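You operate a simulated robot arm through the tools that you are given. There is no shell and no other tool.

You are at the controls of a simulated robot arm. One attempt, no reset.

JOB
Set the door sign: open, bracelets at 2 with 2 free seats.

The check looks at the end state, three seconds after you hand in, the way a careful person would. Anything else that was tipped, shoved, dropped, spilled or broken makes it a failure.

ROBOT AND FRAMES
A 7-joint arm with a three-finger gripper, fixed in place. Base frame: the origin is at the foot of the arm, x ahead of it, y to its left, z up. Lengths are in m, angles in rad, forces in N, time in s.
With the tool pointing down near the work surface it reaches from about 0.12 to 0.88 m from the base axis. Its first joint turns from -2.897 to 2.897 rad. Payload 2.94 kg.
The tool frame sits at the grasp point between the pads (the TCP): z along the fingers, y along the line on which they close. The tips reach 0.03 m beyond it. The gripper opens to 0.132 m. The gripper's body begins 0.107 m behind the TCP.
Orientation is that of the tool frame in the base frame, as [roll, pitch, yaw] about the fixed x, y, z axes, in that order (R = Rz(yaw) Ry(pitch) Rx(roll)). With the fingers straight down and closing along the base's y, the tool's x points along the base's -x, its y along +y and its z along -z.

CONTROLS
- The arm moves only by the tool arm_command. Its argument "commands" is a list of rows, each a list of 6 numbers: the shift along the tool's x, y, z in m, then the turn, a rotation vector about the tool's x, y, z in rad. In form: [[tx, ty, tz, ax, ay, az], ...]. A call has 1 to 20 rows; each row is the pose to reach, as a shift and turn from the pose commanded when the call began, along the tool's axes at that moment. "claw" is the opening in per cent of the stroke, from 0 (shut) to 100 (fully open), set as the call begins (left out, the last holds). A row lasts 0.2 s, in which the tool goes at most 0.05 m and 0.15 rad; a call with a longer step from one row to the next is refused whole, and so is a gripper value outside its range. A pose out of reach is approached as far as the arm can. The call stops where the force on the tool passes 40 N (or 10 N more than at its start, if that is more) or the arm is blocked; 0.2 s more then pass. The fingers move at their own pace and stop on an object; they squeeze with about 23 N. The grip force told is the motor's: it shows also when the fingers shut on nothing. Time passes only in rows, and 0.2 s behind the last, so rows that repeat a pose let the fingers close. The reply holds the time, the measured pose of the TCP, the force on the tool along the base axes, the opening and the grip force, in the units named above and with some noise, with the torque about the TCP (base axes, N m) and any sound that the robot's microphone picked up, and new pictures: "views" is both (left out), scene, wrist or none.
- Cameras (640 x 400 px; columns grow to the right, rows downward): "scene" is fixed at [0.0503, -0.4998, 1.7443]; the picture's right is [0.88, -0.48, 0.00], its down [-0.11, -0.20, -0.97] and it looks along [0.46, 0.86, -0.23] (base axes); focal length 313 px, centre (320, 200). "wrist" rides on the gripper at [0.072, 0.003, -0.144] in the tool frame; the picture's right is [-0.04, 1.00, 0.00], its down [-0.88, -0.04, -0.48] and it looks along [-0.48, -0.02, 0.88] (tool axes); focal length 256 px, centre (320, 200). There is no depth. A picture from a camera that has moved, and an enlarged one, comes with that camera's place and axes in the base frame and with its lens.
- lift_body(by): slides the trunk up (or, below 0, down) by that many m; the arm rides with it, the base frame stays. It gives what a move gives, with no picture.
- zoom(camera, box): a new picture of the part [left, top, right, bottom] of that camera's present view, enlarged. The clock stands still meanwhile.
- job_done(): hands the job in; it is judged then, once.

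Places have to be worked out from the pictures, the camera data and where the tool is seen. Open the gripper and draw the arm clear of the work before you hand the job in, unless the task says otherwise.

The tools are called after "Call:" by a JSON object that holds its "method" and its "body". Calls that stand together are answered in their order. arm_command: Moves the arm, as the interface text tells. Its arguments: {"type":"object","properties":{"commands":{"type":"array","items":{"type":"array","items":{"type":"number"}}},"claw":{"type":"number"},"views":{"type":"string","enum":["both","scene","wrist","none"]}},"required":["commands"]} The other tools are called the same way: lift_body (by) slides the trunk up or down; zoom (camera, box) takes an enlarged picture of a part of a camera's view; job_done () hands the job in.

At the start:

```text
clock: 0.0
eef_pos: [0.4212, 0.2632, 1.5882]
tool_rot: [3.141, 0.001, 3.141]
contact_force: [-0.6, 0.3, 0.6]
wrist_torque: [-0.03, 0.0, 0.02]
opening: 0.1321
gripper_force: 0.1
trunk travel left (down, up): [-0.475, 0.065]
```

scene: 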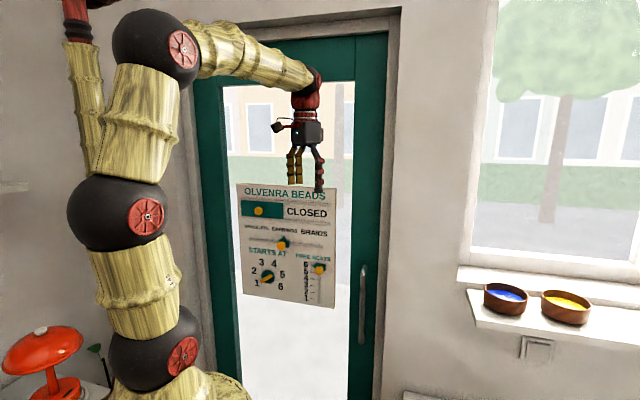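
wrist: 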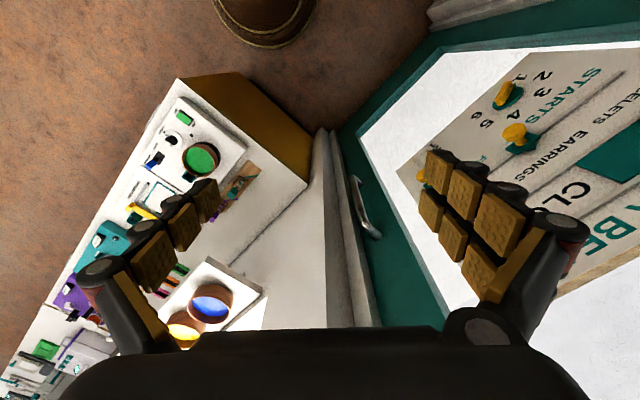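

The sign hangs on the door, with an open/closed slider, a craft slider, a dial for the start hour and a vertical free seats slider. I'll zoom in to read it.

Call:
{"method": "zoom", "body": {"camera": "scene", "box": [220, 170, 350, 315]}}

Call:
{"method": "zoom", "body": {"camera": "wrist", "box": [380, 40, 640, 300]}}

```text
2.76 times, centred on (285, 242) of scene
camera zoom: at [0.0503, -0.4998, 1.7443], right [0.88, -0.48, 0.0], down [-0.11, -0.2, -0.97], along [0.46, 0.86, -0.23], focal length 865 px, centre (417, 83)
```

zoom: 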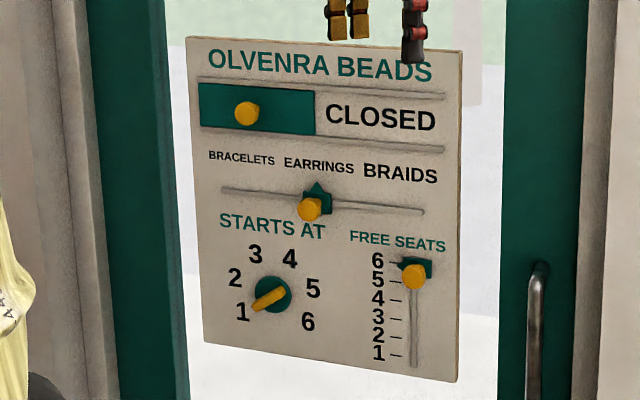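

```text
1.54 times, centred on (510, 170) of wrist
camera zoom: at [0.3504, 0.2676, 1.7336], right [0.04, 1.0, 0.0], down [0.88, -0.04, 0.48], along [0.48, -0.02, -0.88], focal length 394 px, centre (28, 246)
```

zoom: 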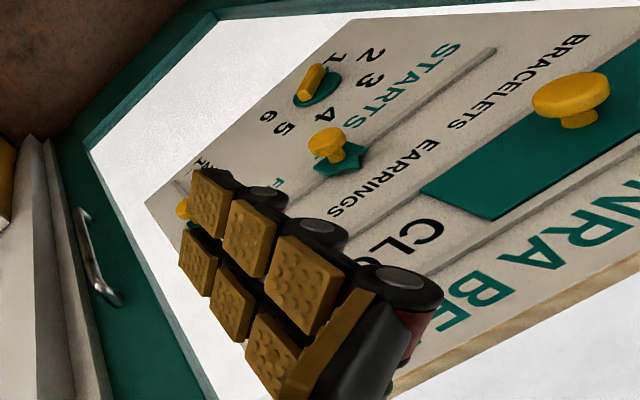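

Comparing the two views puts the board on a plane facing roughly back toward the base. Its inward normal is about (0.75, 0.66, 0) and the knob heads sit about 0.75 m along it. Shutter knob ≈(0.40,0.67,1.42), craft knob ≈(0.47,0.60,1.29), seats knob ≈(0.57,0.48,1.21), dial ≈(0.43,0.67,1.13). I'll yaw the tool to face the board, staying well back.

Call:
{"method": "arm_command", "body": {"commands": [[0.009, 0.032, 0, 0, 0, -0.12], [0.017, 0.065, 0, 0, 0, -0.24], [0.026, 0.097, 0, 0, 0, -0.36], [0.035, 0.13, 0, 0, 0, -0.48], [0.043, 0.162, 0, 0, 0, -0.6], [0.052, 0.195, 0, 0, 0, -0.72]], "claw": 100}}

```text
clock: 1.4
eef_pos: [0.3701, 0.4638, 1.5884]
tool_rot: [-3.138, -0.001, -2.422]
contact_force: [-0.3, 0.7, 0.1]
wrist_torque: [-0.04, -0.01, -0.02]
opening: 0.1321
gripper_force: 0.1
trunk travel left (down, up): [-0.475, 0.065]
camera wrist: at [0.3145, 0.4177, 1.7333], right [-0.63, 0.78, 0.0], down [0.69, 0.55, 0.47], along [0.37, 0.3, -0.88], focal length 256 px, centre (320, 200)
```

scene: 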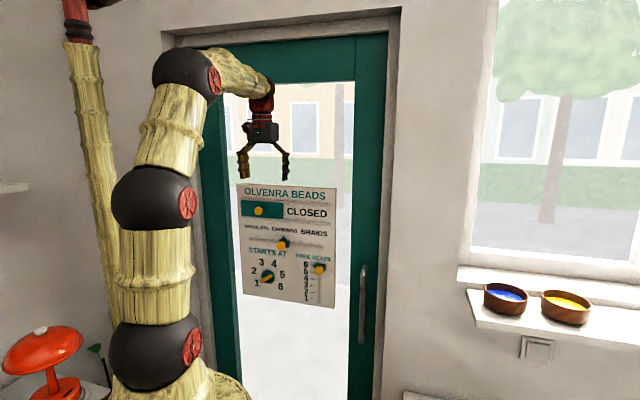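
wrist: 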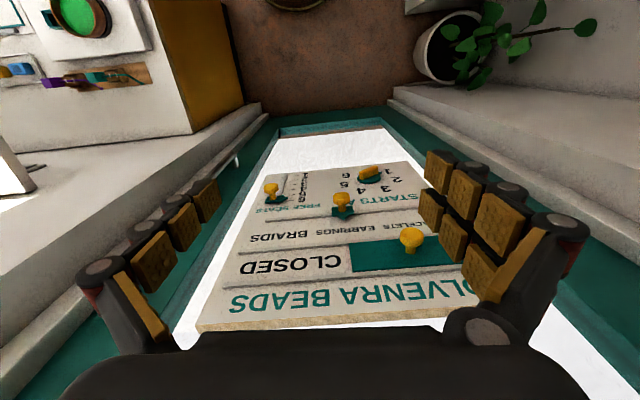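

The tool is now squared to the board and well clear of it. Next I'll tilt the fingers up to horizontal, pointing at the board, while lowering a little.

Call:
{"method": "arm_command", "body": {"commands": [[0, 0, 0.01, 0, -0.13, 0], [0, 0, 0.02, 0, -0.26, 0], [0, 0, 0.03, 0, -0.39, 0], [0, 0, 0.04, 0, -0.52, 0], [0, 0, 0.05, 0, -0.65, 0], [0, 0, 0.06, 0, -0.78, 0], [0, 0, 0.07, 0, -0.91, 0], [0, 0, 0.08, 0, -1.04, 0], [0, 0, 0.09, 0, -1.17, 0], [0, 0, 0.1, 0, -1.3, 0], [0, 0, 0.1, 0, -1.43, 0], [0, 0, 0.1, 0, -1.5708, 0]]}}

```text
clock: 4.0
eef_pos: [0.368, 0.4588, 1.4884]
tool_rot: [0.256, 1.569, 0.976]
contact_force: [-0.2, -1.0, 0.1]
wrist_torque: [0.0, 0.04, 0.04]
opening: 0.1319
gripper_force: 0.0
trunk travel left (down, up): [-0.475, 0.065]
camera wrist: at [0.26, 0.3669, 1.4179], right [-0.66, 0.75, 0.04], down [-0.33, -0.34, 0.88], along [0.67, 0.56, 0.48], focal length 256 px, centre (320, 200)
```

scene: 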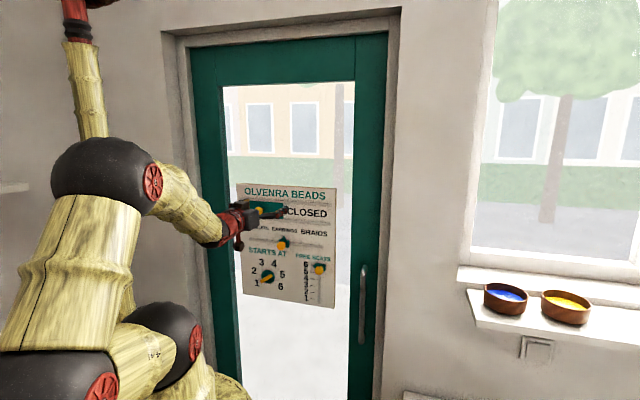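
wrist: 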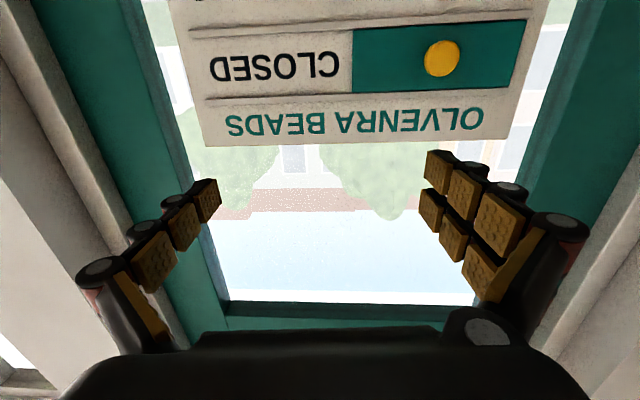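

The gripper now points horizontally at the board and the camera has a clear view of the shutter. I'll zoom in to measure the board's angle and the knob more precisely.

Call:
{"method": "zoom", "body": {"camera": "wrist", "box": [180, 0, 380, 150]}}

Call:
{"method": "zoom", "body": {"camera": "wrist", "box": [360, 0, 560, 150]}}

```text
2.67 times, centred on (280, 75) of wrist
camera zoom: at [0.26, 0.3669, 1.4179], right [-0.66, 0.75, 0.04], down [-0.33, -0.34, 0.88], along [0.67, 0.56, 0.48], focal length 683 px, centre (427, 533)
```

zoom: 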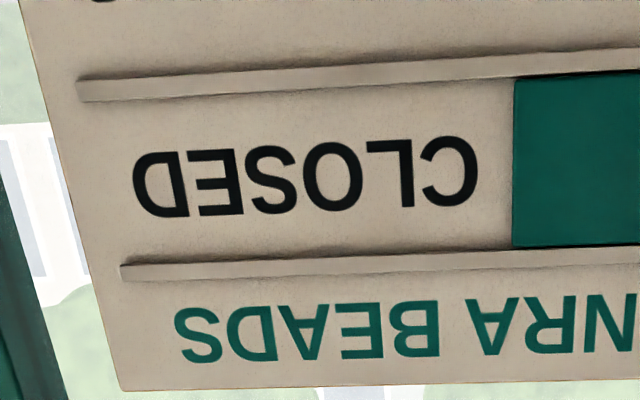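

```text
2.67 times, centred on (460, 75) of wrist
camera zoom: at [0.26, 0.3669, 1.4179], right [-0.66, 0.75, 0.04], down [-0.33, -0.34, 0.88], along [0.67, 0.56, 0.48], focal length 683 px, centre (-53, 533)
```

zoom: 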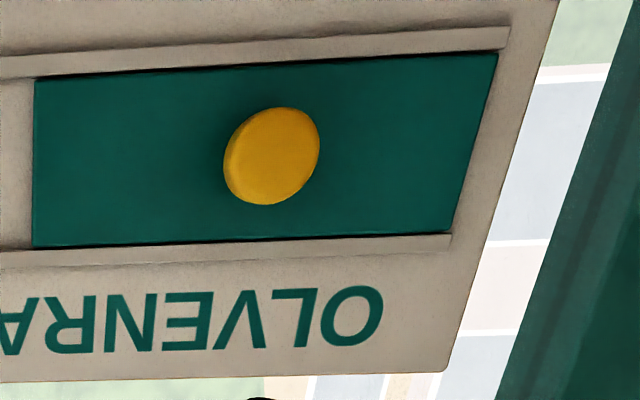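

Working the rail ends through both views puts the board's normal at about 45°, with the rails at n≈0.775, the shutter knob at about (0.406, 0.672, 1.42), and a shutter travel of about 0.185 m. I'll turn slightly and move to a standoff in front of the shutter knob.

Call:
{"method": "arm_command", "body": {"commands": [[0.0137, 0.026, 0.0154, -0.013, 0, 0], [0.0274, 0.052, 0.031, -0.026, 0, 0], [0.041, 0.078, 0.046, -0.039, 0, 0], [0.055, 0.104, 0.062, -0.052, 0, 0], [0.0684, 0.1295, 0.077, -0.065, 0, 0], [0.0684, 0.1295, 0.077, -0.065, 0, 0]], "claw": 60}}

```text
clock: 5.4
eef_pos: [0.3416, 0.6057, 1.4212]
tool_rot: [0.394, 1.568, 1.181]
contact_force: [-0.4, -0.5, -0.2]
wrist_torque: [-0.05, 0.02, -0.01]
opening: 0.0795
gripper_force: 0.0
trunk travel left (down, up): [-0.475, 0.065]
camera wrist: at [0.2391, 0.5071, 1.3504], right [-0.71, 0.71, 0.04], down [-0.31, -0.36, 0.88], along [0.64, 0.61, 0.48], focal length 256 px, centre (320, 200)
```

scene: 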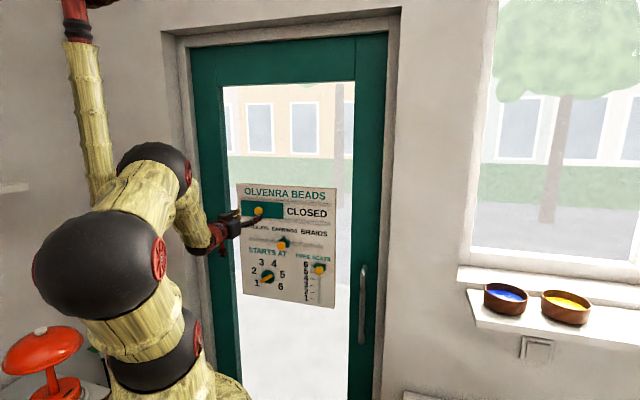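
wrist: 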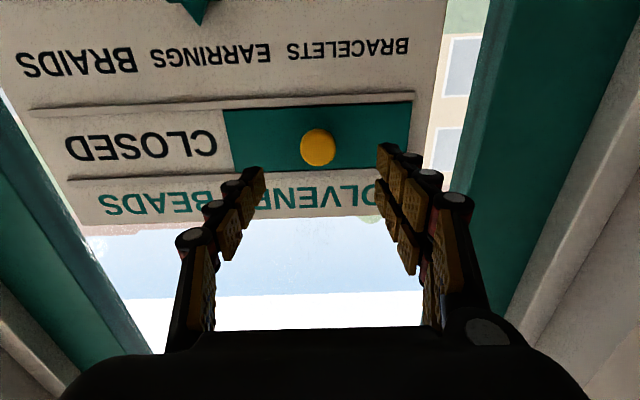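

The knob is centred between the fingers, with its head at about n=0.757. I'll move in 0.06 m with the fingers open and look again.

Call:
{"method": "arm_command", "body": {"commands": [[0, -0.001, 0.02, 0, 0, 0], [0, -0.002, 0.04, 0, 0, 0], [0, -0.002, 0.06, 0, 0, 0], [0, -0.002, 0.06, 0, 0, 0]]}}

Call:
{"method": "zoom", "body": {"camera": "wrist", "box": [170, 50, 470, 250]}}

Call:
{"method": "zoom", "body": {"camera": "scene", "box": [200, 170, 340, 260]}}

```text
clock: 6.4
eef_pos: [0.3853, 0.6465, 1.4202]
tool_rot: [-2.983, 1.569, -2.201]
contact_force: [-0.4, -0.3, 0.7]
wrist_torque: [-0.01, -0.01, -0.04]
opening: 0.0791
gripper_force: 0.1
trunk travel left (down, up): [-0.475, 0.065]
camera wrist: at [0.2828, 0.5488, 1.3497], right [-0.71, 0.71, 0.04], down [-0.31, -0.36, 0.88], along [0.64, 0.61, 0.48], focal length 256 px, centre (320, 200)
```

scene: 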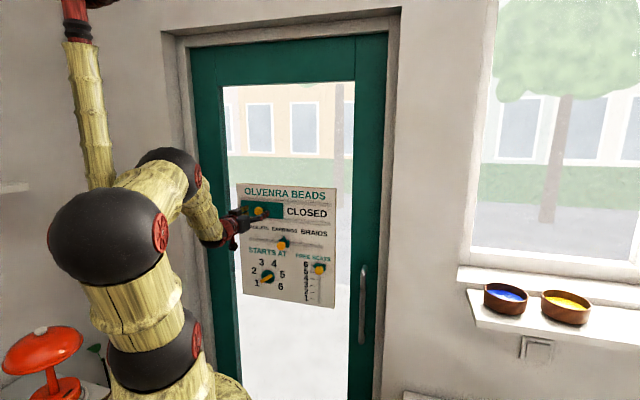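
wrist: 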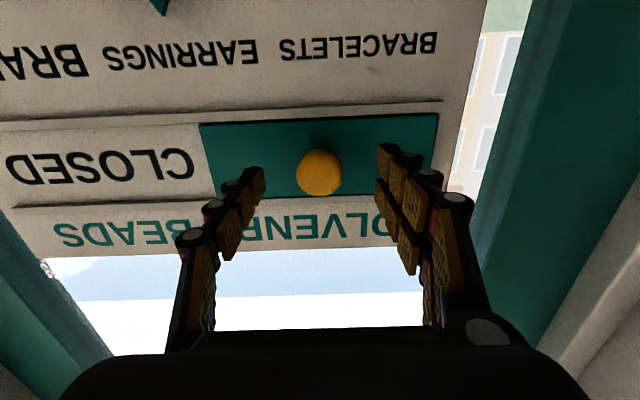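

```text
2.00 times, centred on (320, 150) of wrist
camera zoom: at [0.2828, 0.5488, 1.3497], right [-0.71, 0.71, 0.04], down [-0.31, -0.36, 0.88], along [0.64, 0.61, 0.48], focal length 512 px, centre (320, 300)
```

zoom: 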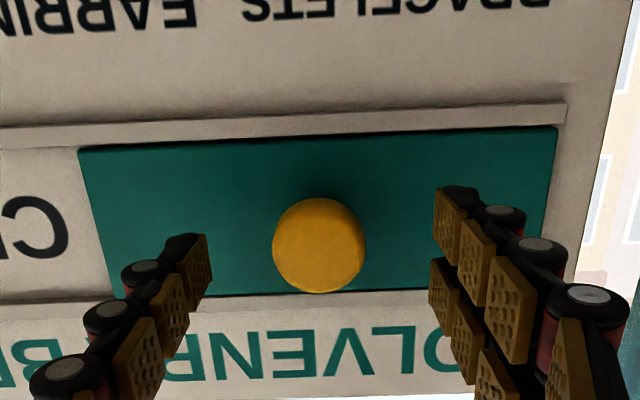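

```text
4.44 times, centred on (270, 215) of scene
camera zoom: at [0.0503, -0.4998, 1.7443], right [0.88, -0.48, 0.0], down [-0.11, -0.2, -0.97], along [0.46, 0.86, -0.23], focal length 1393 px, centre (542, 133)
```

zoom: 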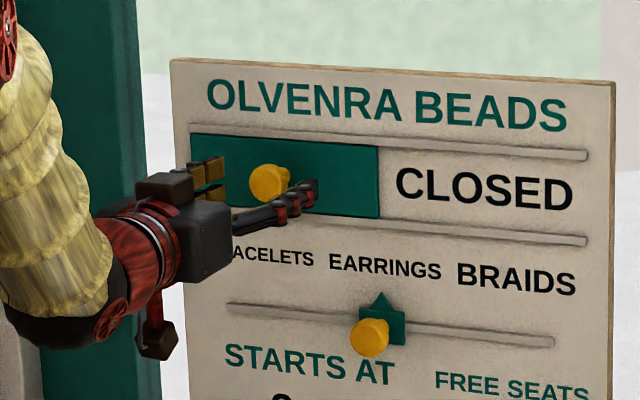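

The tips are level with the knob's head. I'll move in another 0.012 m and close on the knob.

Call:
{"method": "arm_command", "body": {"commands": [[0, 0, 0.006, 0, 0, 0], [0, 0, 0.012, 0, 0, 0], [0, 0, 0.012, 0, 0, 0]], "claw": 55, "views": "wrist"}}

Call:
{"method": "zoom", "body": {"camera": "wrist", "box": [170, 50, 470, 250]}}

```text
clock: 7.2
eef_pos: [0.3938, 0.6561, 1.4206]
tool_rot: [0.4, 1.571, 1.183]
contact_force: [-0.2, -0.9, 0.4]
wrist_torque: [0.01, 0.0, 0.0]
opening: 0.0726
gripper_force: 0.1
trunk travel left (down, up): [-0.475, 0.065]
camera wrist: at [0.2915, 0.558, 1.3496], right [-0.71, 0.71, 0.04], down [-0.31, -0.36, 0.88], along [0.64, 0.61, 0.48], focal length 256 px, centre (320, 200)
```

wrist: 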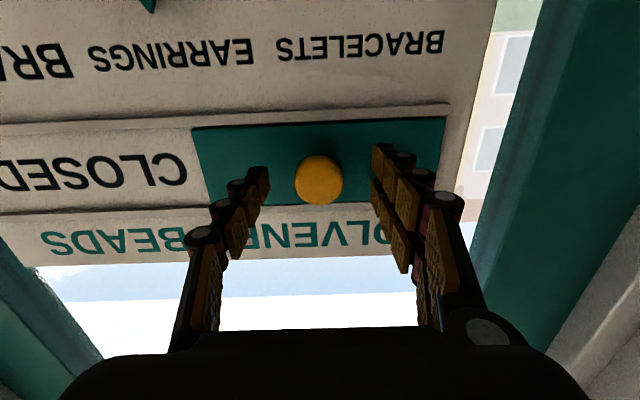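

```text
2.00 times, centred on (320, 150) of wrist
camera zoom: at [0.2915, 0.558, 1.3496], right [-0.71, 0.71, 0.04], down [-0.31, -0.36, 0.88], along [0.64, 0.61, 0.48], focal length 512 px, centre (320, 300)
```

zoom: 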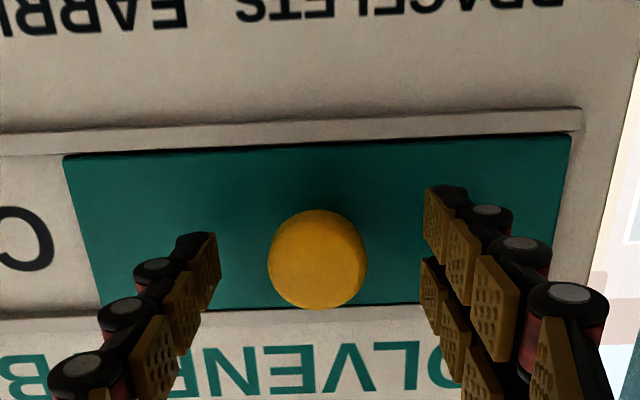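

The fingers straddle the knob head with about 13 mm of overlap and nothing is touching. I'll close on it.

Call:
{"method": "arm_command", "body": {"commands": [[0, 0, 0, 0, 0, 0], [0, 0, 0, 0, 0, 0], [0, 0, 0, 0, 0, 0], [0, 0, 0, 0, 0, 0], [0, 0, 0, 0, 0, 0]], "claw": 15, "views": "wrist"}}

```text
clock: 8.4
eef_pos: [0.3954, 0.6567, 1.42]
tool_rot: [-0.909, 1.569, -0.125]
contact_force: [3.5, -2.2, -1.2]
wrist_torque: [-0.01, 0.01, -0.14]
opening: 0.0321
gripper_force: 37.1
trunk travel left (down, up): [-0.475, 0.065]
camera wrist: at [0.2921, 0.5576, 1.3494], right [-0.71, 0.71, 0.04], down [-0.31, -0.36, 0.88], along [0.64, 0.61, 0.47], focal length 256 px, centre (320, 200)
```

wrist: 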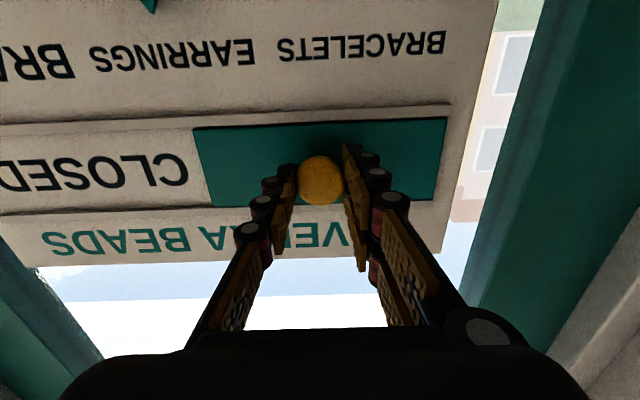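

It's gripped at 32 mm. I'll slide it toward CLOSED (tool −y) in small steps.

Call:
{"method": "arm_command", "body": {"commands": [[0, -0.01, 0, 0, 0, 0], [0, -0.025, 0, 0, 0, 0], [0, -0.04, 0, 0, 0, 0], [0, -0.055, 0, 0, 0, 0], [0, -0.07, 0, 0, 0, 0], [0, -0.07, 0, 0, 0, 0]]}}

```text
clock: 9.8
eef_pos: [0.4427, 0.6083, 1.4199]
tool_rot: [-3.104, 1.57, -2.321]
contact_force: [1.9, 2.3, 2.2]
wrist_torque: [0.17, -0.21, -0.08]
opening: 0.0316
gripper_force: 44.9
trunk travel left (down, up): [-0.475, 0.065]
camera wrist: at [0.3411, 0.5086, 1.3492], right [-0.71, 0.71, 0.04], down [-0.31, -0.36, 0.88], along [0.64, 0.61, 0.48], focal length 256 px, centre (320, 200)
```

scene: 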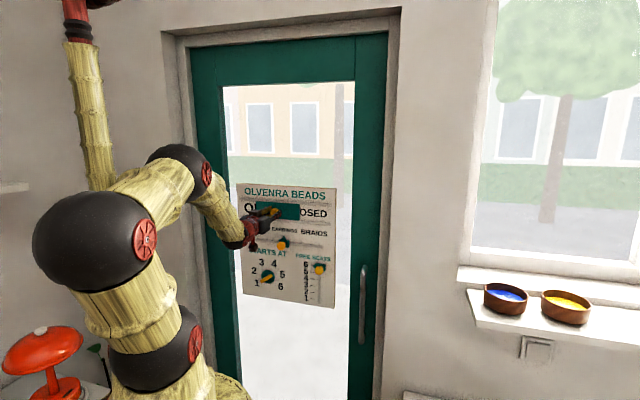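
wrist: 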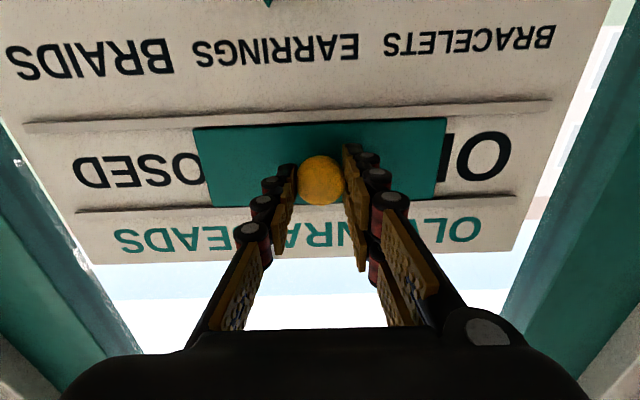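

The shutter slides smoothly with low forces. I'll move another 0.10 m.

Call:
{"method": "arm_command", "body": {"commands": [[0, -0.015, 0, 0, 0, 0], [0, -0.03, 0, 0, 0, 0], [0, -0.045, 0, 0, 0, 0], [0, -0.06, 0, 0, 0, 0], [0, -0.075, 0, 0, 0, 0], [0, -0.09, 0, 0, 0, 0], [0, -0.1, 0, 0, 0, 0], [0, -0.1, 0, 0, 0, 0]]}}

Call:
{"method": "zoom", "body": {"camera": "wrist", "box": [100, 80, 400, 280]}}

Call:
{"method": "zoom", "body": {"camera": "scene", "box": [200, 170, 340, 260]}}

```text
clock: 11.6
eef_pos: [0.4966, 0.5537, 1.4202]
tool_rot: [1.98, 1.569, 2.734]
contact_force: [24.0, 22.7, 15.8]
wrist_torque: [0.24, -0.24, -0.08]
opening: 0.0315
gripper_force: 45.2
out of reach, approached as far as the arm can: row 5, 6, 7, 8
trunk travel left (down, up): [-0.475, 0.065]
camera wrist: at [0.39, 0.458, 1.349], right [-0.68, 0.73, 0.04], down [-0.32, -0.35, 0.88], along [0.66, 0.59, 0.47], focal length 256 px, centre (320, 200)
```

scene: 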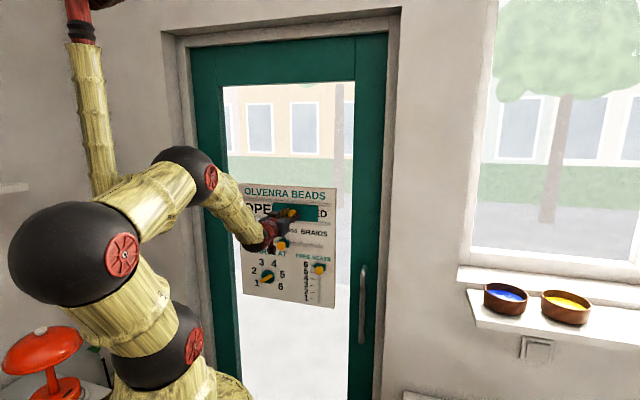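
wrist: 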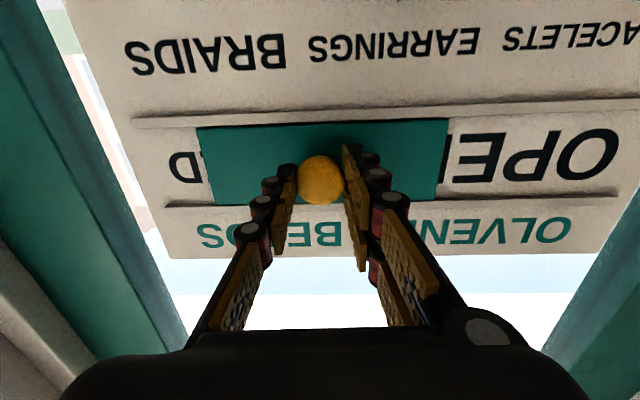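

```text
2.00 times, centred on (250, 180) of wrist
camera zoom: at [0.39, 0.458, 1.349], right [-0.68, 0.73, 0.04], down [-0.32, -0.35, 0.88], along [0.66, 0.59, 0.47], focal length 512 px, centre (460, 240)
```

zoom: 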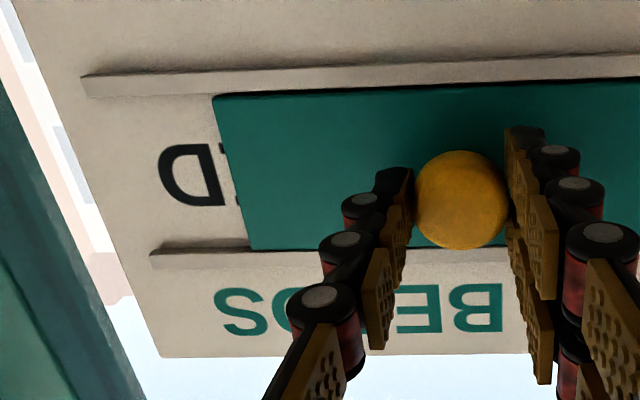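

```text
4.44 times, centred on (270, 215) of scene
camera zoom: at [0.0503, -0.4998, 1.7443], right [0.88, -0.48, 0.0], down [-0.11, -0.2, -0.97], along [0.46, 0.86, -0.23], focal length 1393 px, centre (542, 133)
```

zoom: 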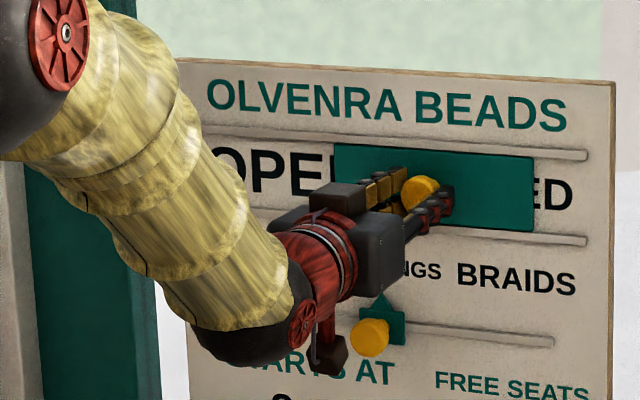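

The shutter is about 80% across. The arm then ran out of reach, most likely because the wrist-pitch joint is at its limit with the shoulder level with the tool. I'll release the knob, back away from the board, and lower the trunk so the forearm comes in at a flatter angle.

Call:
{"method": "arm_command", "body": {"commands": [[0, 0.023, 0, 0, 0, 0], [0, 0.023, 0, 0, 0, 0], [0, 0.023, 0, 0, 0, 0], [0, 0.023, 0, 0, 0, 0]], "claw": 55, "views": "wrist"}}

```text
clock: 12.6
eef_pos: [0.4754, 0.566, 1.4164]
tool_rot: [0.207, 1.571, 0.991]
contact_force: [-0.3, 0.3, -0.1]
wrist_torque: [-0.02, -0.01, -0.02]
opening: 0.0724
gripper_force: 0.0
trunk travel left (down, up): [-0.475, 0.065]
camera wrist: at [0.3729, 0.4675, 1.3457], right [-0.71, 0.71, 0.04], down [-0.31, -0.36, 0.88], along [0.64, 0.61, 0.47], focal length 256 px, centre (320, 200)
```

wrist: 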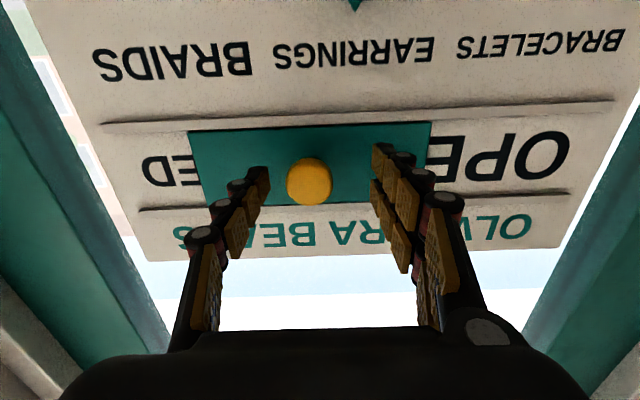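

Released cleanly, with no residual force. I'll back straight out 0.075 m.

Call:
{"method": "arm_command", "body": {"commands": [[0, 0, -0.025, 0, 0, 0], [0, 0, -0.05, 0, 0, 0], [0, 0, -0.075, 0, 0, 0], [0, 0, -0.075, 0, 0, 0]]}}

```text
clock: 13.6
eef_pos: [0.4224, 0.5151, 1.4161]
tool_rot: [0.233, 1.57, 1.016]
contact_force: [-0.4, 0.5, -0.2]
wrist_torque: [0.03, -0.02, 0.02]
opening: 0.0726
gripper_force: 0.1
trunk travel left (down, up): [-0.475, 0.065]
camera wrist: at [0.3205, 0.4155, 1.3458], right [-0.71, 0.71, 0.04], down [-0.31, -0.36, 0.88], along [0.64, 0.61, 0.47], focal length 256 px, centre (320, 200)
```

scene: 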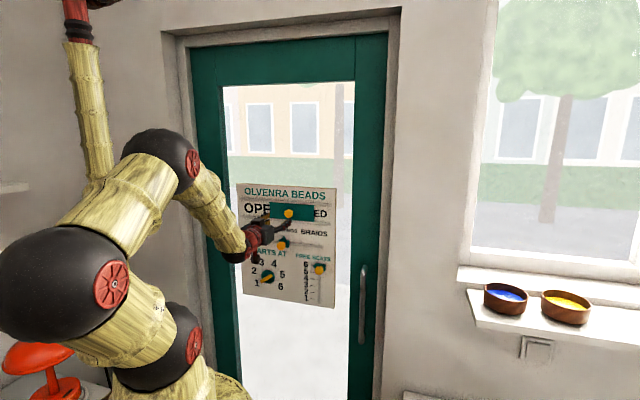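
wrist: 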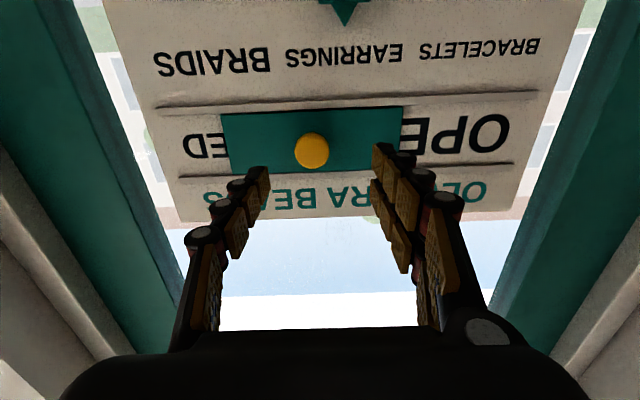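

Clear of the board. I'll lower the trunk in steps and raise the tool back to height in between.

Call:
{"method": "lift_body", "body": {"by": -0.12}}

```text
clock: 15.1
eef_pos: [0.4226, 0.5145, 1.2978]
tool_rot: [0.054, 1.571, 0.838]
contact_force: [-0.2, -0.1, 0.4]
wrist_torque: [0.01, -0.01, -0.01]
opening: 0.0727
gripper_force: 0.0
trunk travel left (down, up): [-0.355, 0.185]
```

Call:
{"method": "arm_command", "body": {"commands": [[-0.03, 0, 0, 0, 0, 0], [-0.06, 0, 0, 0, 0, 0], [-0.09, 0, 0, 0, 0, 0], [-0.12, 0, 0, 0, 0, 0], [-0.12, 0, 0, 0, 0, 0]]}}

```text
clock: 16.3
eef_pos: [0.4238, 0.514, 1.4175]
tool_rot: [-2.921, 1.57, -2.138]
contact_force: [-0.1, -0.1, -1.2]
wrist_torque: [0.0, 0.01, -0.01]
opening: 0.0726
gripper_force: 0.0
trunk travel left (down, up): [-0.355, 0.185]
camera wrist: at [0.3207, 0.415, 1.3463], right [-0.71, 0.71, 0.04], down [-0.31, -0.36, 0.88], along [0.64, 0.61, 0.47], focal length 256 px, centre (320, 200)
```

scene: 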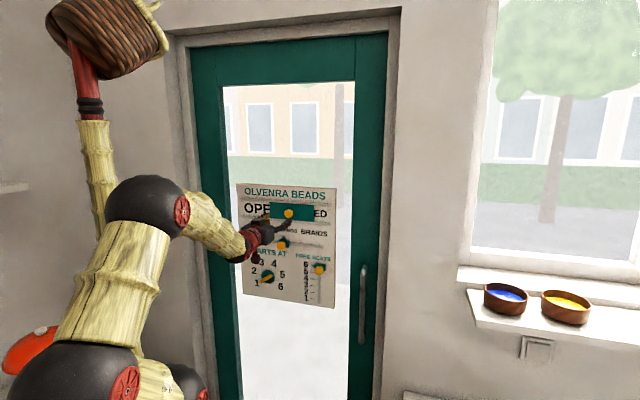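
wrist: 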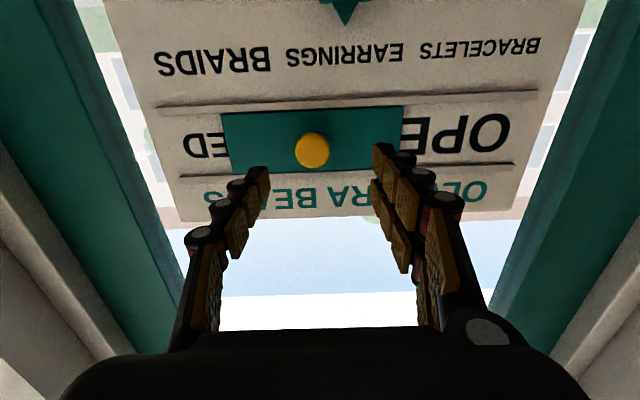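

That worked, and the pose is accurate again. One more step like that.

Call:
{"method": "lift_body", "body": {"by": -0.1}}

Call:
{"method": "arm_command", "body": {"commands": [[-0.033, 0, 0, 0, 0, 0], [-0.066, 0, 0, 0, 0, 0], [-0.1, 0, 0, 0, 0, 0], [-0.1, 0, 0, 0, 0, 0]]}}

```text
clock: 17.6
eef_pos: [0.4236, 0.5134, 1.3175]
tool_rot: [0.082, 1.571, 0.869]
contact_force: [0.3, 0.4, 0.1]
wrist_torque: [0.03, 0.0, 0.0]
opening: 0.0728
gripper_force: 0.0
trunk travel left (down, up): [-0.255, 0.285]
```

```text
clock: 18.6
eef_pos: [0.424, 0.5134, 1.4177]
tool_rot: [0.807, 1.57, 1.592]
contact_force: [-0.6, 0.0, 0.4]
wrist_torque: [-0.02, 0.0, -0.03]
opening: 0.0725
gripper_force: 0.1
trunk travel left (down, up): [-0.255, 0.285]
camera wrist: at [0.321, 0.4147, 1.3463], right [-0.71, 0.71, 0.04], down [-0.31, -0.36, 0.88], along [0.64, 0.61, 0.47], focal length 256 px, centre (320, 200)
```

scene: 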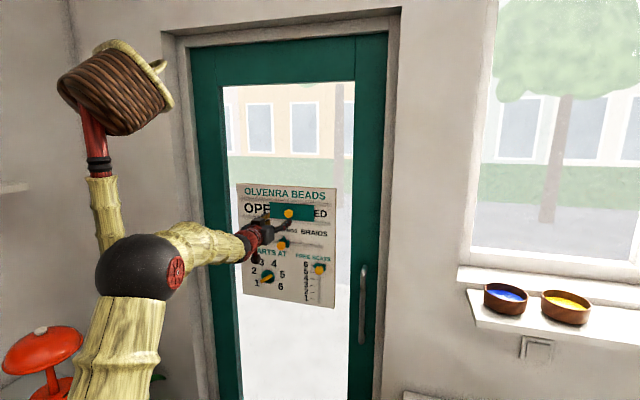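
wrist: 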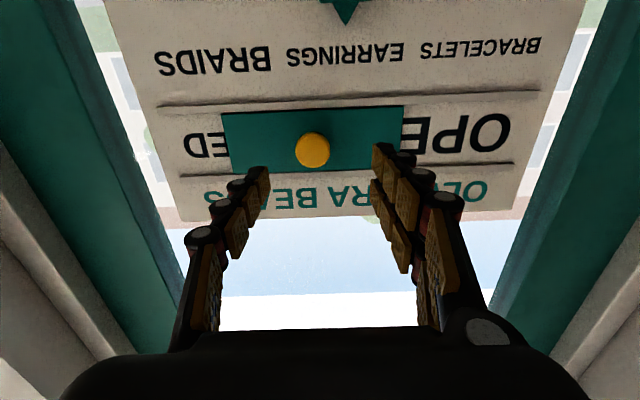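

The arm is now in a comfortable posture. The shutter knob is about 8 mm to the tool's −y side and 0.096 m ahead, so I'll centre on it and move in.

Call:
{"method": "arm_command", "body": {"commands": [[-0.001, -0.008, 0.02, 0, 0, 0], [-0.002, -0.008, 0.04, 0, 0, 0], [-0.002, -0.008, 0.06, 0, 0, 0], [-0.002, -0.008, 0.072, 0, 0, 0], [-0.002, -0.008, 0.08, 0, 0, 0], [-0.002, -0.008, 0.08, 0, 0, 0]], "claw": 55, "views": "wrist"}}

```text
clock: 20.0
eef_pos: [0.4865, 0.5648, 1.4199]
tool_rot: [-2.907, 1.571, -2.121]
contact_force: [-0.2, -0.2, 1.0]
wrist_torque: [-0.02, -0.04, 0.01]
opening: 0.0724
gripper_force: 0.0
trunk travel left (down, up): [-0.255, 0.285]
camera wrist: at [0.3835, 0.4655, 1.3484], right [-0.71, 0.71, 0.04], down [-0.31, -0.36, 0.88], along [0.64, 0.61, 0.47], focal length 256 px, centre (320, 200)
```

wrist: 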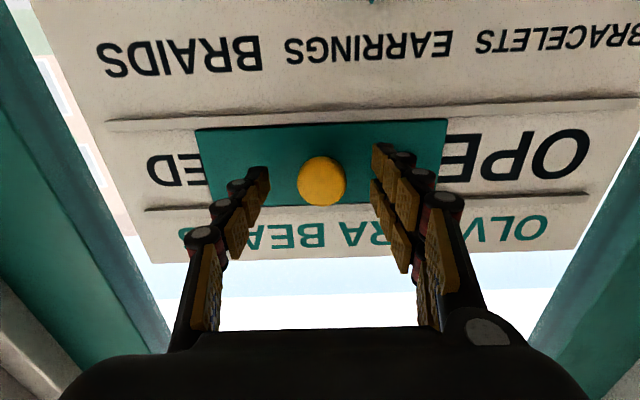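

Centred. I'll close on the knob, then slide it 0.05 m.

Call:
{"method": "arm_command", "body": {"commands": [[0, 0, 0, 0, 0, 0], [0, 0, 0, 0, 0, 0], [0, 0, 0, 0, 0, 0], [0, 0, 0, 0, 0, 0], [0, -0.012, 0, 0, 0, 0], [0, -0.025, 0, 0, 0, 0], [0, -0.038, 0, 0, 0, 0], [0, -0.05, 0, 0, 0, 0], [0, -0.05, 0, 0, 0, 0]], "claw": 15}}

Call:
{"method": "zoom", "body": {"camera": "wrist", "box": [100, 80, 400, 280]}}

Call:
{"method": "zoom", "body": {"camera": "scene", "box": [220, 170, 350, 250]}}

```text
clock: 22.0
eef_pos: [0.5213, 0.5284, 1.4196]
tool_rot: [-2.202, 1.571, -1.419]
contact_force: [2.6, 2.3, 0.6]
wrist_torque: [0.37, -0.36, -0.1]
opening: 0.0318
gripper_force: 45.2
trunk travel left (down, up): [-0.255, 0.285]
camera wrist: at [0.4185, 0.4302, 1.3484], right [-0.71, 0.71, 0.04], down [-0.31, -0.36, 0.88], along [0.64, 0.61, 0.48], focal length 256 px, centre (320, 200)
```

scene: 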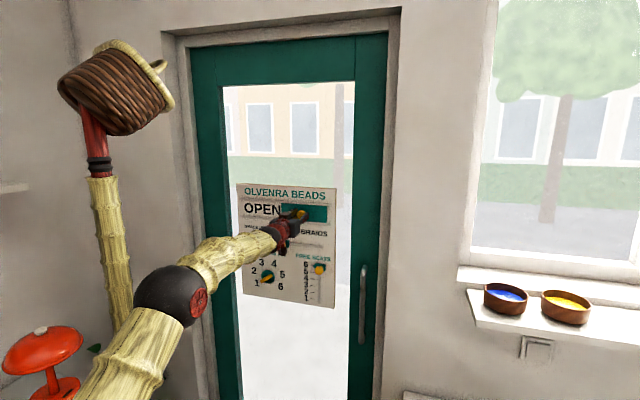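
wrist: 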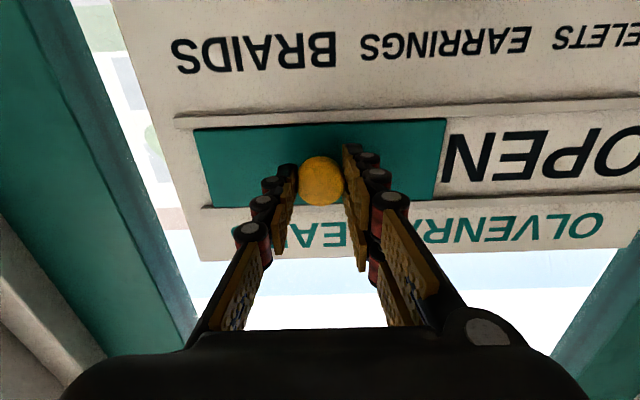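

```text
2.00 times, centred on (250, 180) of wrist
camera zoom: at [0.4185, 0.4302, 1.3484], right [-0.71, 0.71, 0.04], down [-0.31, -0.36, 0.88], along [0.64, 0.61, 0.48], focal length 512 px, centre (460, 240)
```

zoom: 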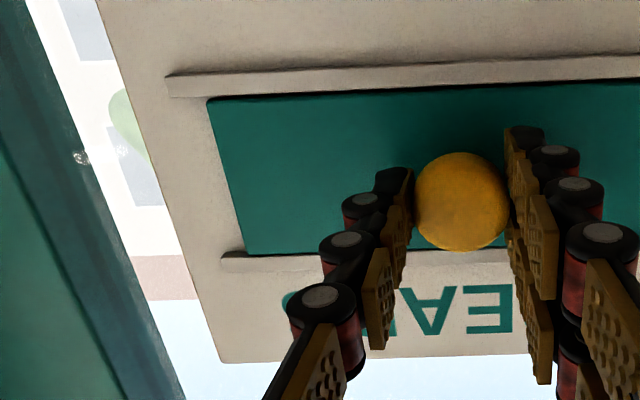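

```text
4.92 times, centred on (285, 210) of scene
camera zoom: at [0.0503, -0.4998, 1.7443], right [0.88, -0.48, 0.0], down [-0.11, -0.2, -0.97], along [0.46, 0.86, -0.23], focal length 1543 px, centre (492, 151)
```

zoom: 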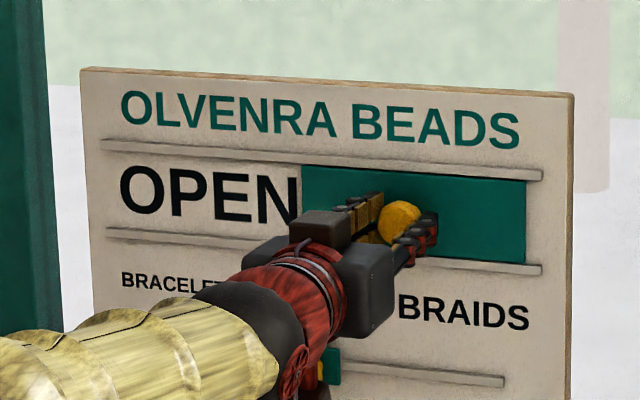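

OPEN is fully readable. About 9 mm of travel is left to the rail end, so I'll ease it over in small steps and watch the force.

Call:
{"method": "arm_command", "body": {"commands": [[0, -0.003, 0, 0, 0, 0], [0, -0.006, 0, 0, 0, 0], [0, -0.008, 0, 0, 0, 0], [0, -0.008, 0, 0, 0, 0]]}}

Call:
{"method": "zoom", "body": {"camera": "wrist", "box": [100, 80, 400, 280]}}

Call:
{"method": "zoom", "body": {"camera": "scene", "box": [220, 170, 350, 250]}}

```text
clock: 23.0
eef_pos: [0.526, 0.524, 1.4184]
tool_rot: [3.138, 1.568, -2.368]
contact_force: [2.0, 1.4, 2.4]
wrist_torque: [0.07, -0.11, -0.03]
opening: 0.0319
gripper_force: 44.8
trunk travel left (down, up): [-0.255, 0.285]
camera wrist: at [0.4227, 0.4258, 1.3488], right [-0.7, 0.71, 0.04], down [-0.31, -0.36, 0.88], along [0.64, 0.6, 0.47], focal length 256 px, centre (320, 200)
```

scene: 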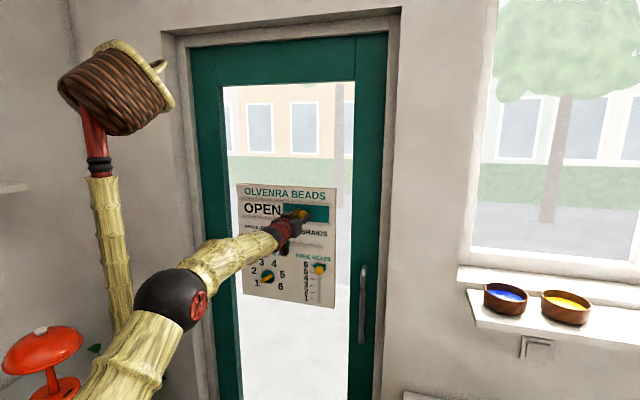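
wrist: 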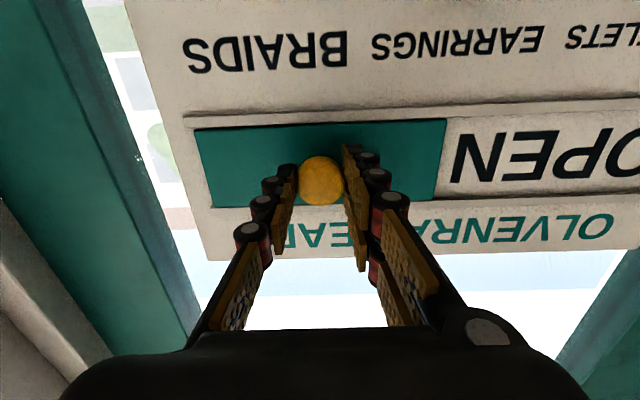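

```text
2.00 times, centred on (250, 180) of wrist
camera zoom: at [0.4227, 0.4258, 1.3488], right [-0.7, 0.71, 0.04], down [-0.31, -0.36, 0.88], along [0.64, 0.6, 0.47], focal length 512 px, centre (460, 240)
```

zoom: 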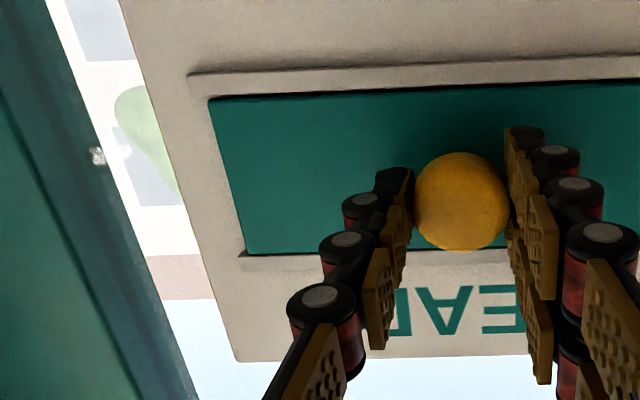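

```text
4.92 times, centred on (285, 210) of scene
camera zoom: at [0.0503, -0.4998, 1.7443], right [0.88, -0.48, 0.0], down [-0.11, -0.2, -0.97], along [0.46, 0.86, -0.23], focal length 1543 px, centre (492, 151)
```

zoom: 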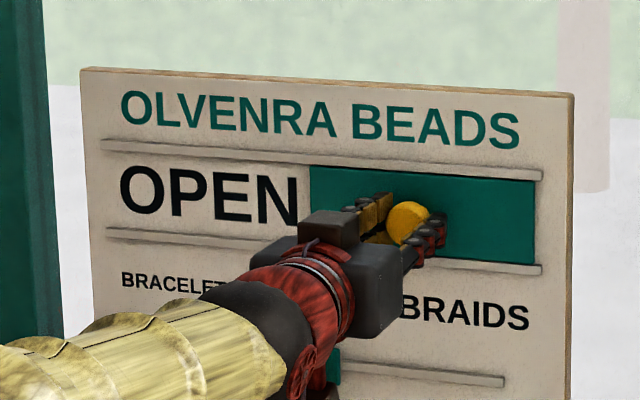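

Only a few millimetres remain, so I'll push it to the end.

Call:
{"method": "arm_command", "body": {"commands": [[0, -0.002, 0, 0, 0, 0], [0, -0.004, 0, 0, 0, 0], [0, -0.004, 0, 0, 0, 0]]}}

Call:
{"method": "zoom", "body": {"camera": "scene", "box": [220, 170, 350, 250]}}

```text
clock: 23.8
eef_pos: [0.5286, 0.5217, 1.4201]
tool_rot: [-3.106, 1.568, -2.333]
contact_force: [0.6, 1.3, 0.7]
wrist_torque: [0.03, -0.01, 0.0]
opening: 0.0316
gripper_force: 44.7
trunk travel left (down, up): [-0.255, 0.285]
camera wrist: at [0.4244, 0.4239, 1.3491], right [-0.7, 0.72, 0.04], down [-0.31, -0.36, 0.88], along [0.65, 0.6, 0.47], focal length 256 px, centre (320, 200)
```

scene: 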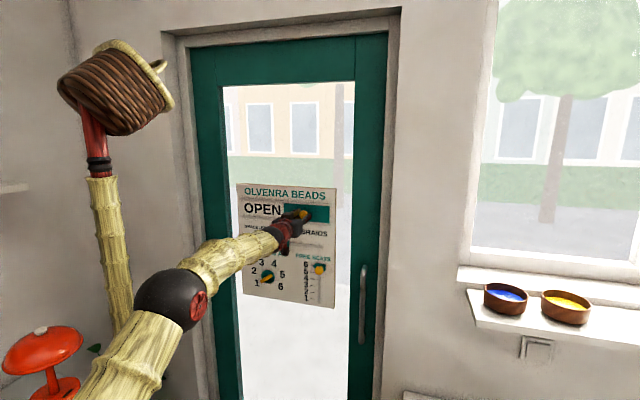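
wrist: 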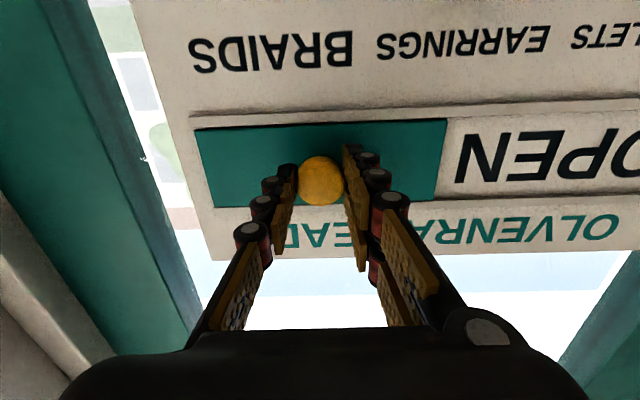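

```text
4.92 times, centred on (285, 210) of scene
camera zoom: at [0.0503, -0.4998, 1.7443], right [0.88, -0.48, 0.0], down [-0.11, -0.2, -0.97], along [0.46, 0.86, -0.23], focal length 1543 px, centre (492, 151)
```

zoom: 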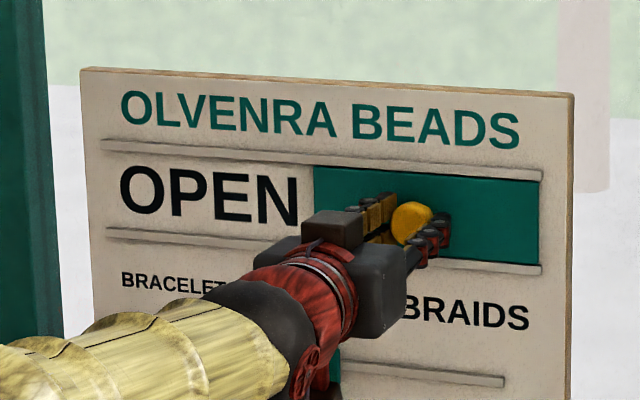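

The shutter is flush with the rail end and the board reads OPEN. I'll release, back out, and then lower the trunk 0.13 m to the craft slider's height.

Call:
{"method": "arm_command", "body": {"commands": [[0, 0, 0, 0, 0, 0], [0, 0, 0, 0, 0, 0], [0, 0, 0, 0, 0, 0], [0, 0, -0.02, 0, 0, 0], [0, 0, -0.05, 0, 0, 0], [0, 0, -0.08, 0, 0, 0], [0, 0, -0.08, 0, 0, 0]], "claw": 55, "views": "none"}}

Call:
{"method": "lift_body", "body": {"by": -0.13}}

Call:
{"method": "arm_command", "body": {"commands": [[0, 0.03, 0, 0, 0, 0], [0, 0.06, 0, 0, 0, 0], [0, 0.09, 0, 0, 0, 0], [0, 0.09, 0, 0, 0, 0]]}}

```text
clock: 25.4
eef_pos: [0.4724, 0.4649, 1.4182]
tool_rot: [-3.094, 1.57, -2.318]
contact_force: [-0.5, -1.1, 0.3]
wrist_torque: [-0.01, 0.0, -0.01]
opening: 0.0723
gripper_force: 0.1
trunk travel left (down, up): [-0.255, 0.285]
```

```text
clock: 27.0
eef_pos: [0.4724, 0.4642, 1.2895]
tool_rot: [-3.111, 1.569, -2.335]
contact_force: [0.1, 0.0, 0.5]
wrist_torque: [0.03, -0.01, 0.0]
opening: 0.0726
gripper_force: 0.0
trunk travel left (down, up): [-0.125, 0.415]
```

```text
clock: 28.0
eef_pos: [0.4087, 0.5301, 1.2904]
tool_rot: [-2.994, 1.568, -2.216]
contact_force: [-0.5, 0.2, -0.4]
wrist_torque: [0.0, 0.0, -0.04]
opening: 0.0728
gripper_force: 0.0
trunk travel left (down, up): [-0.125, 0.415]
camera wrist: at [0.3053, 0.4314, 1.2187], right [-0.7, 0.71, 0.04], down [-0.31, -0.36, 0.88], along [0.64, 0.6, 0.47], focal length 256 px, centre (320, 200)
```

scene: 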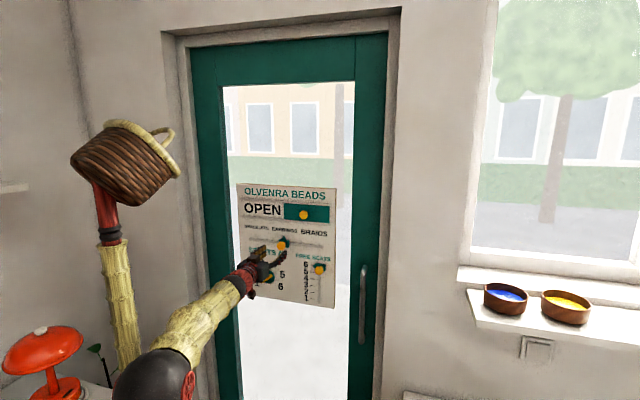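
wrist: 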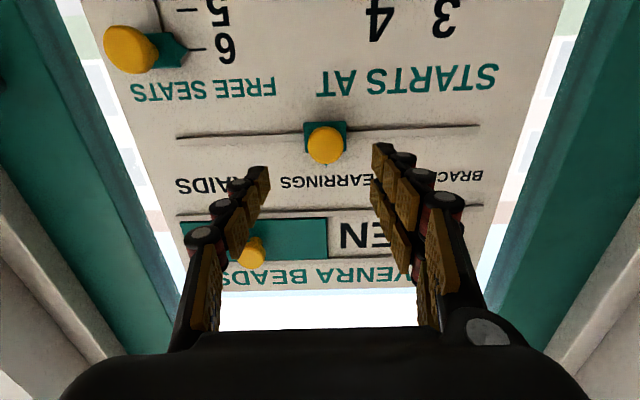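

The craft knob is at y'≈0.091 and z≈1.290, 0.093 m ahead. BRACELETS is centred about 0.122 m to the board's left. I'll approach the knob first.

Call:
{"method": "arm_command", "body": {"commands": [[0, 0.005, 0.02, 0, 0, 0], [0, 0.005, 0.04, 0, 0, 0], [0, 0.005, 0.06, 0, 0, 0], [0, 0.005, 0.072, 0, 0, 0], [0, 0.005, 0.079, 0, 0, 0], [0, 0.005, 0.079, 0, 0, 0]], "views": "wrist"}}

Call:
{"method": "zoom", "body": {"camera": "wrist", "box": [170, 50, 470, 250]}}

```text
clock: 29.4
eef_pos: [0.4625, 0.5875, 1.2891]
tool_rot: [-3.099, 1.57, -2.32]
contact_force: [0.4, 0.0, 0.7]
wrist_torque: [-0.01, 0.0, -0.02]
opening: 0.0724
gripper_force: 0.1
trunk travel left (down, up): [-0.125, 0.415]
camera wrist: at [0.359, 0.4897, 1.2187], right [-0.7, 0.71, 0.04], down [-0.31, -0.36, 0.88], along [0.64, 0.6, 0.47], focal length 256 px, centre (320, 200)
```

wrist: 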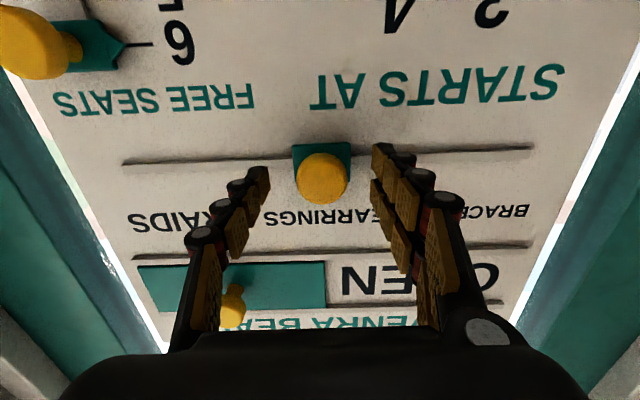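

```text
2.00 times, centred on (320, 150) of wrist
camera zoom: at [0.359, 0.4897, 1.2187], right [-0.7, 0.71, 0.04], down [-0.31, -0.36, 0.88], along [0.64, 0.6, 0.47], focal length 512 px, centre (320, 300)
```

zoom: 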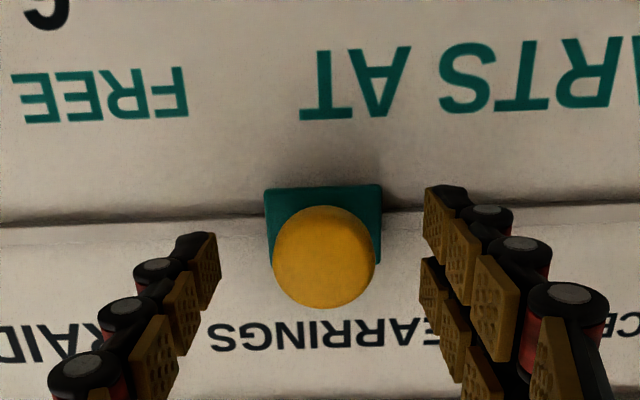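

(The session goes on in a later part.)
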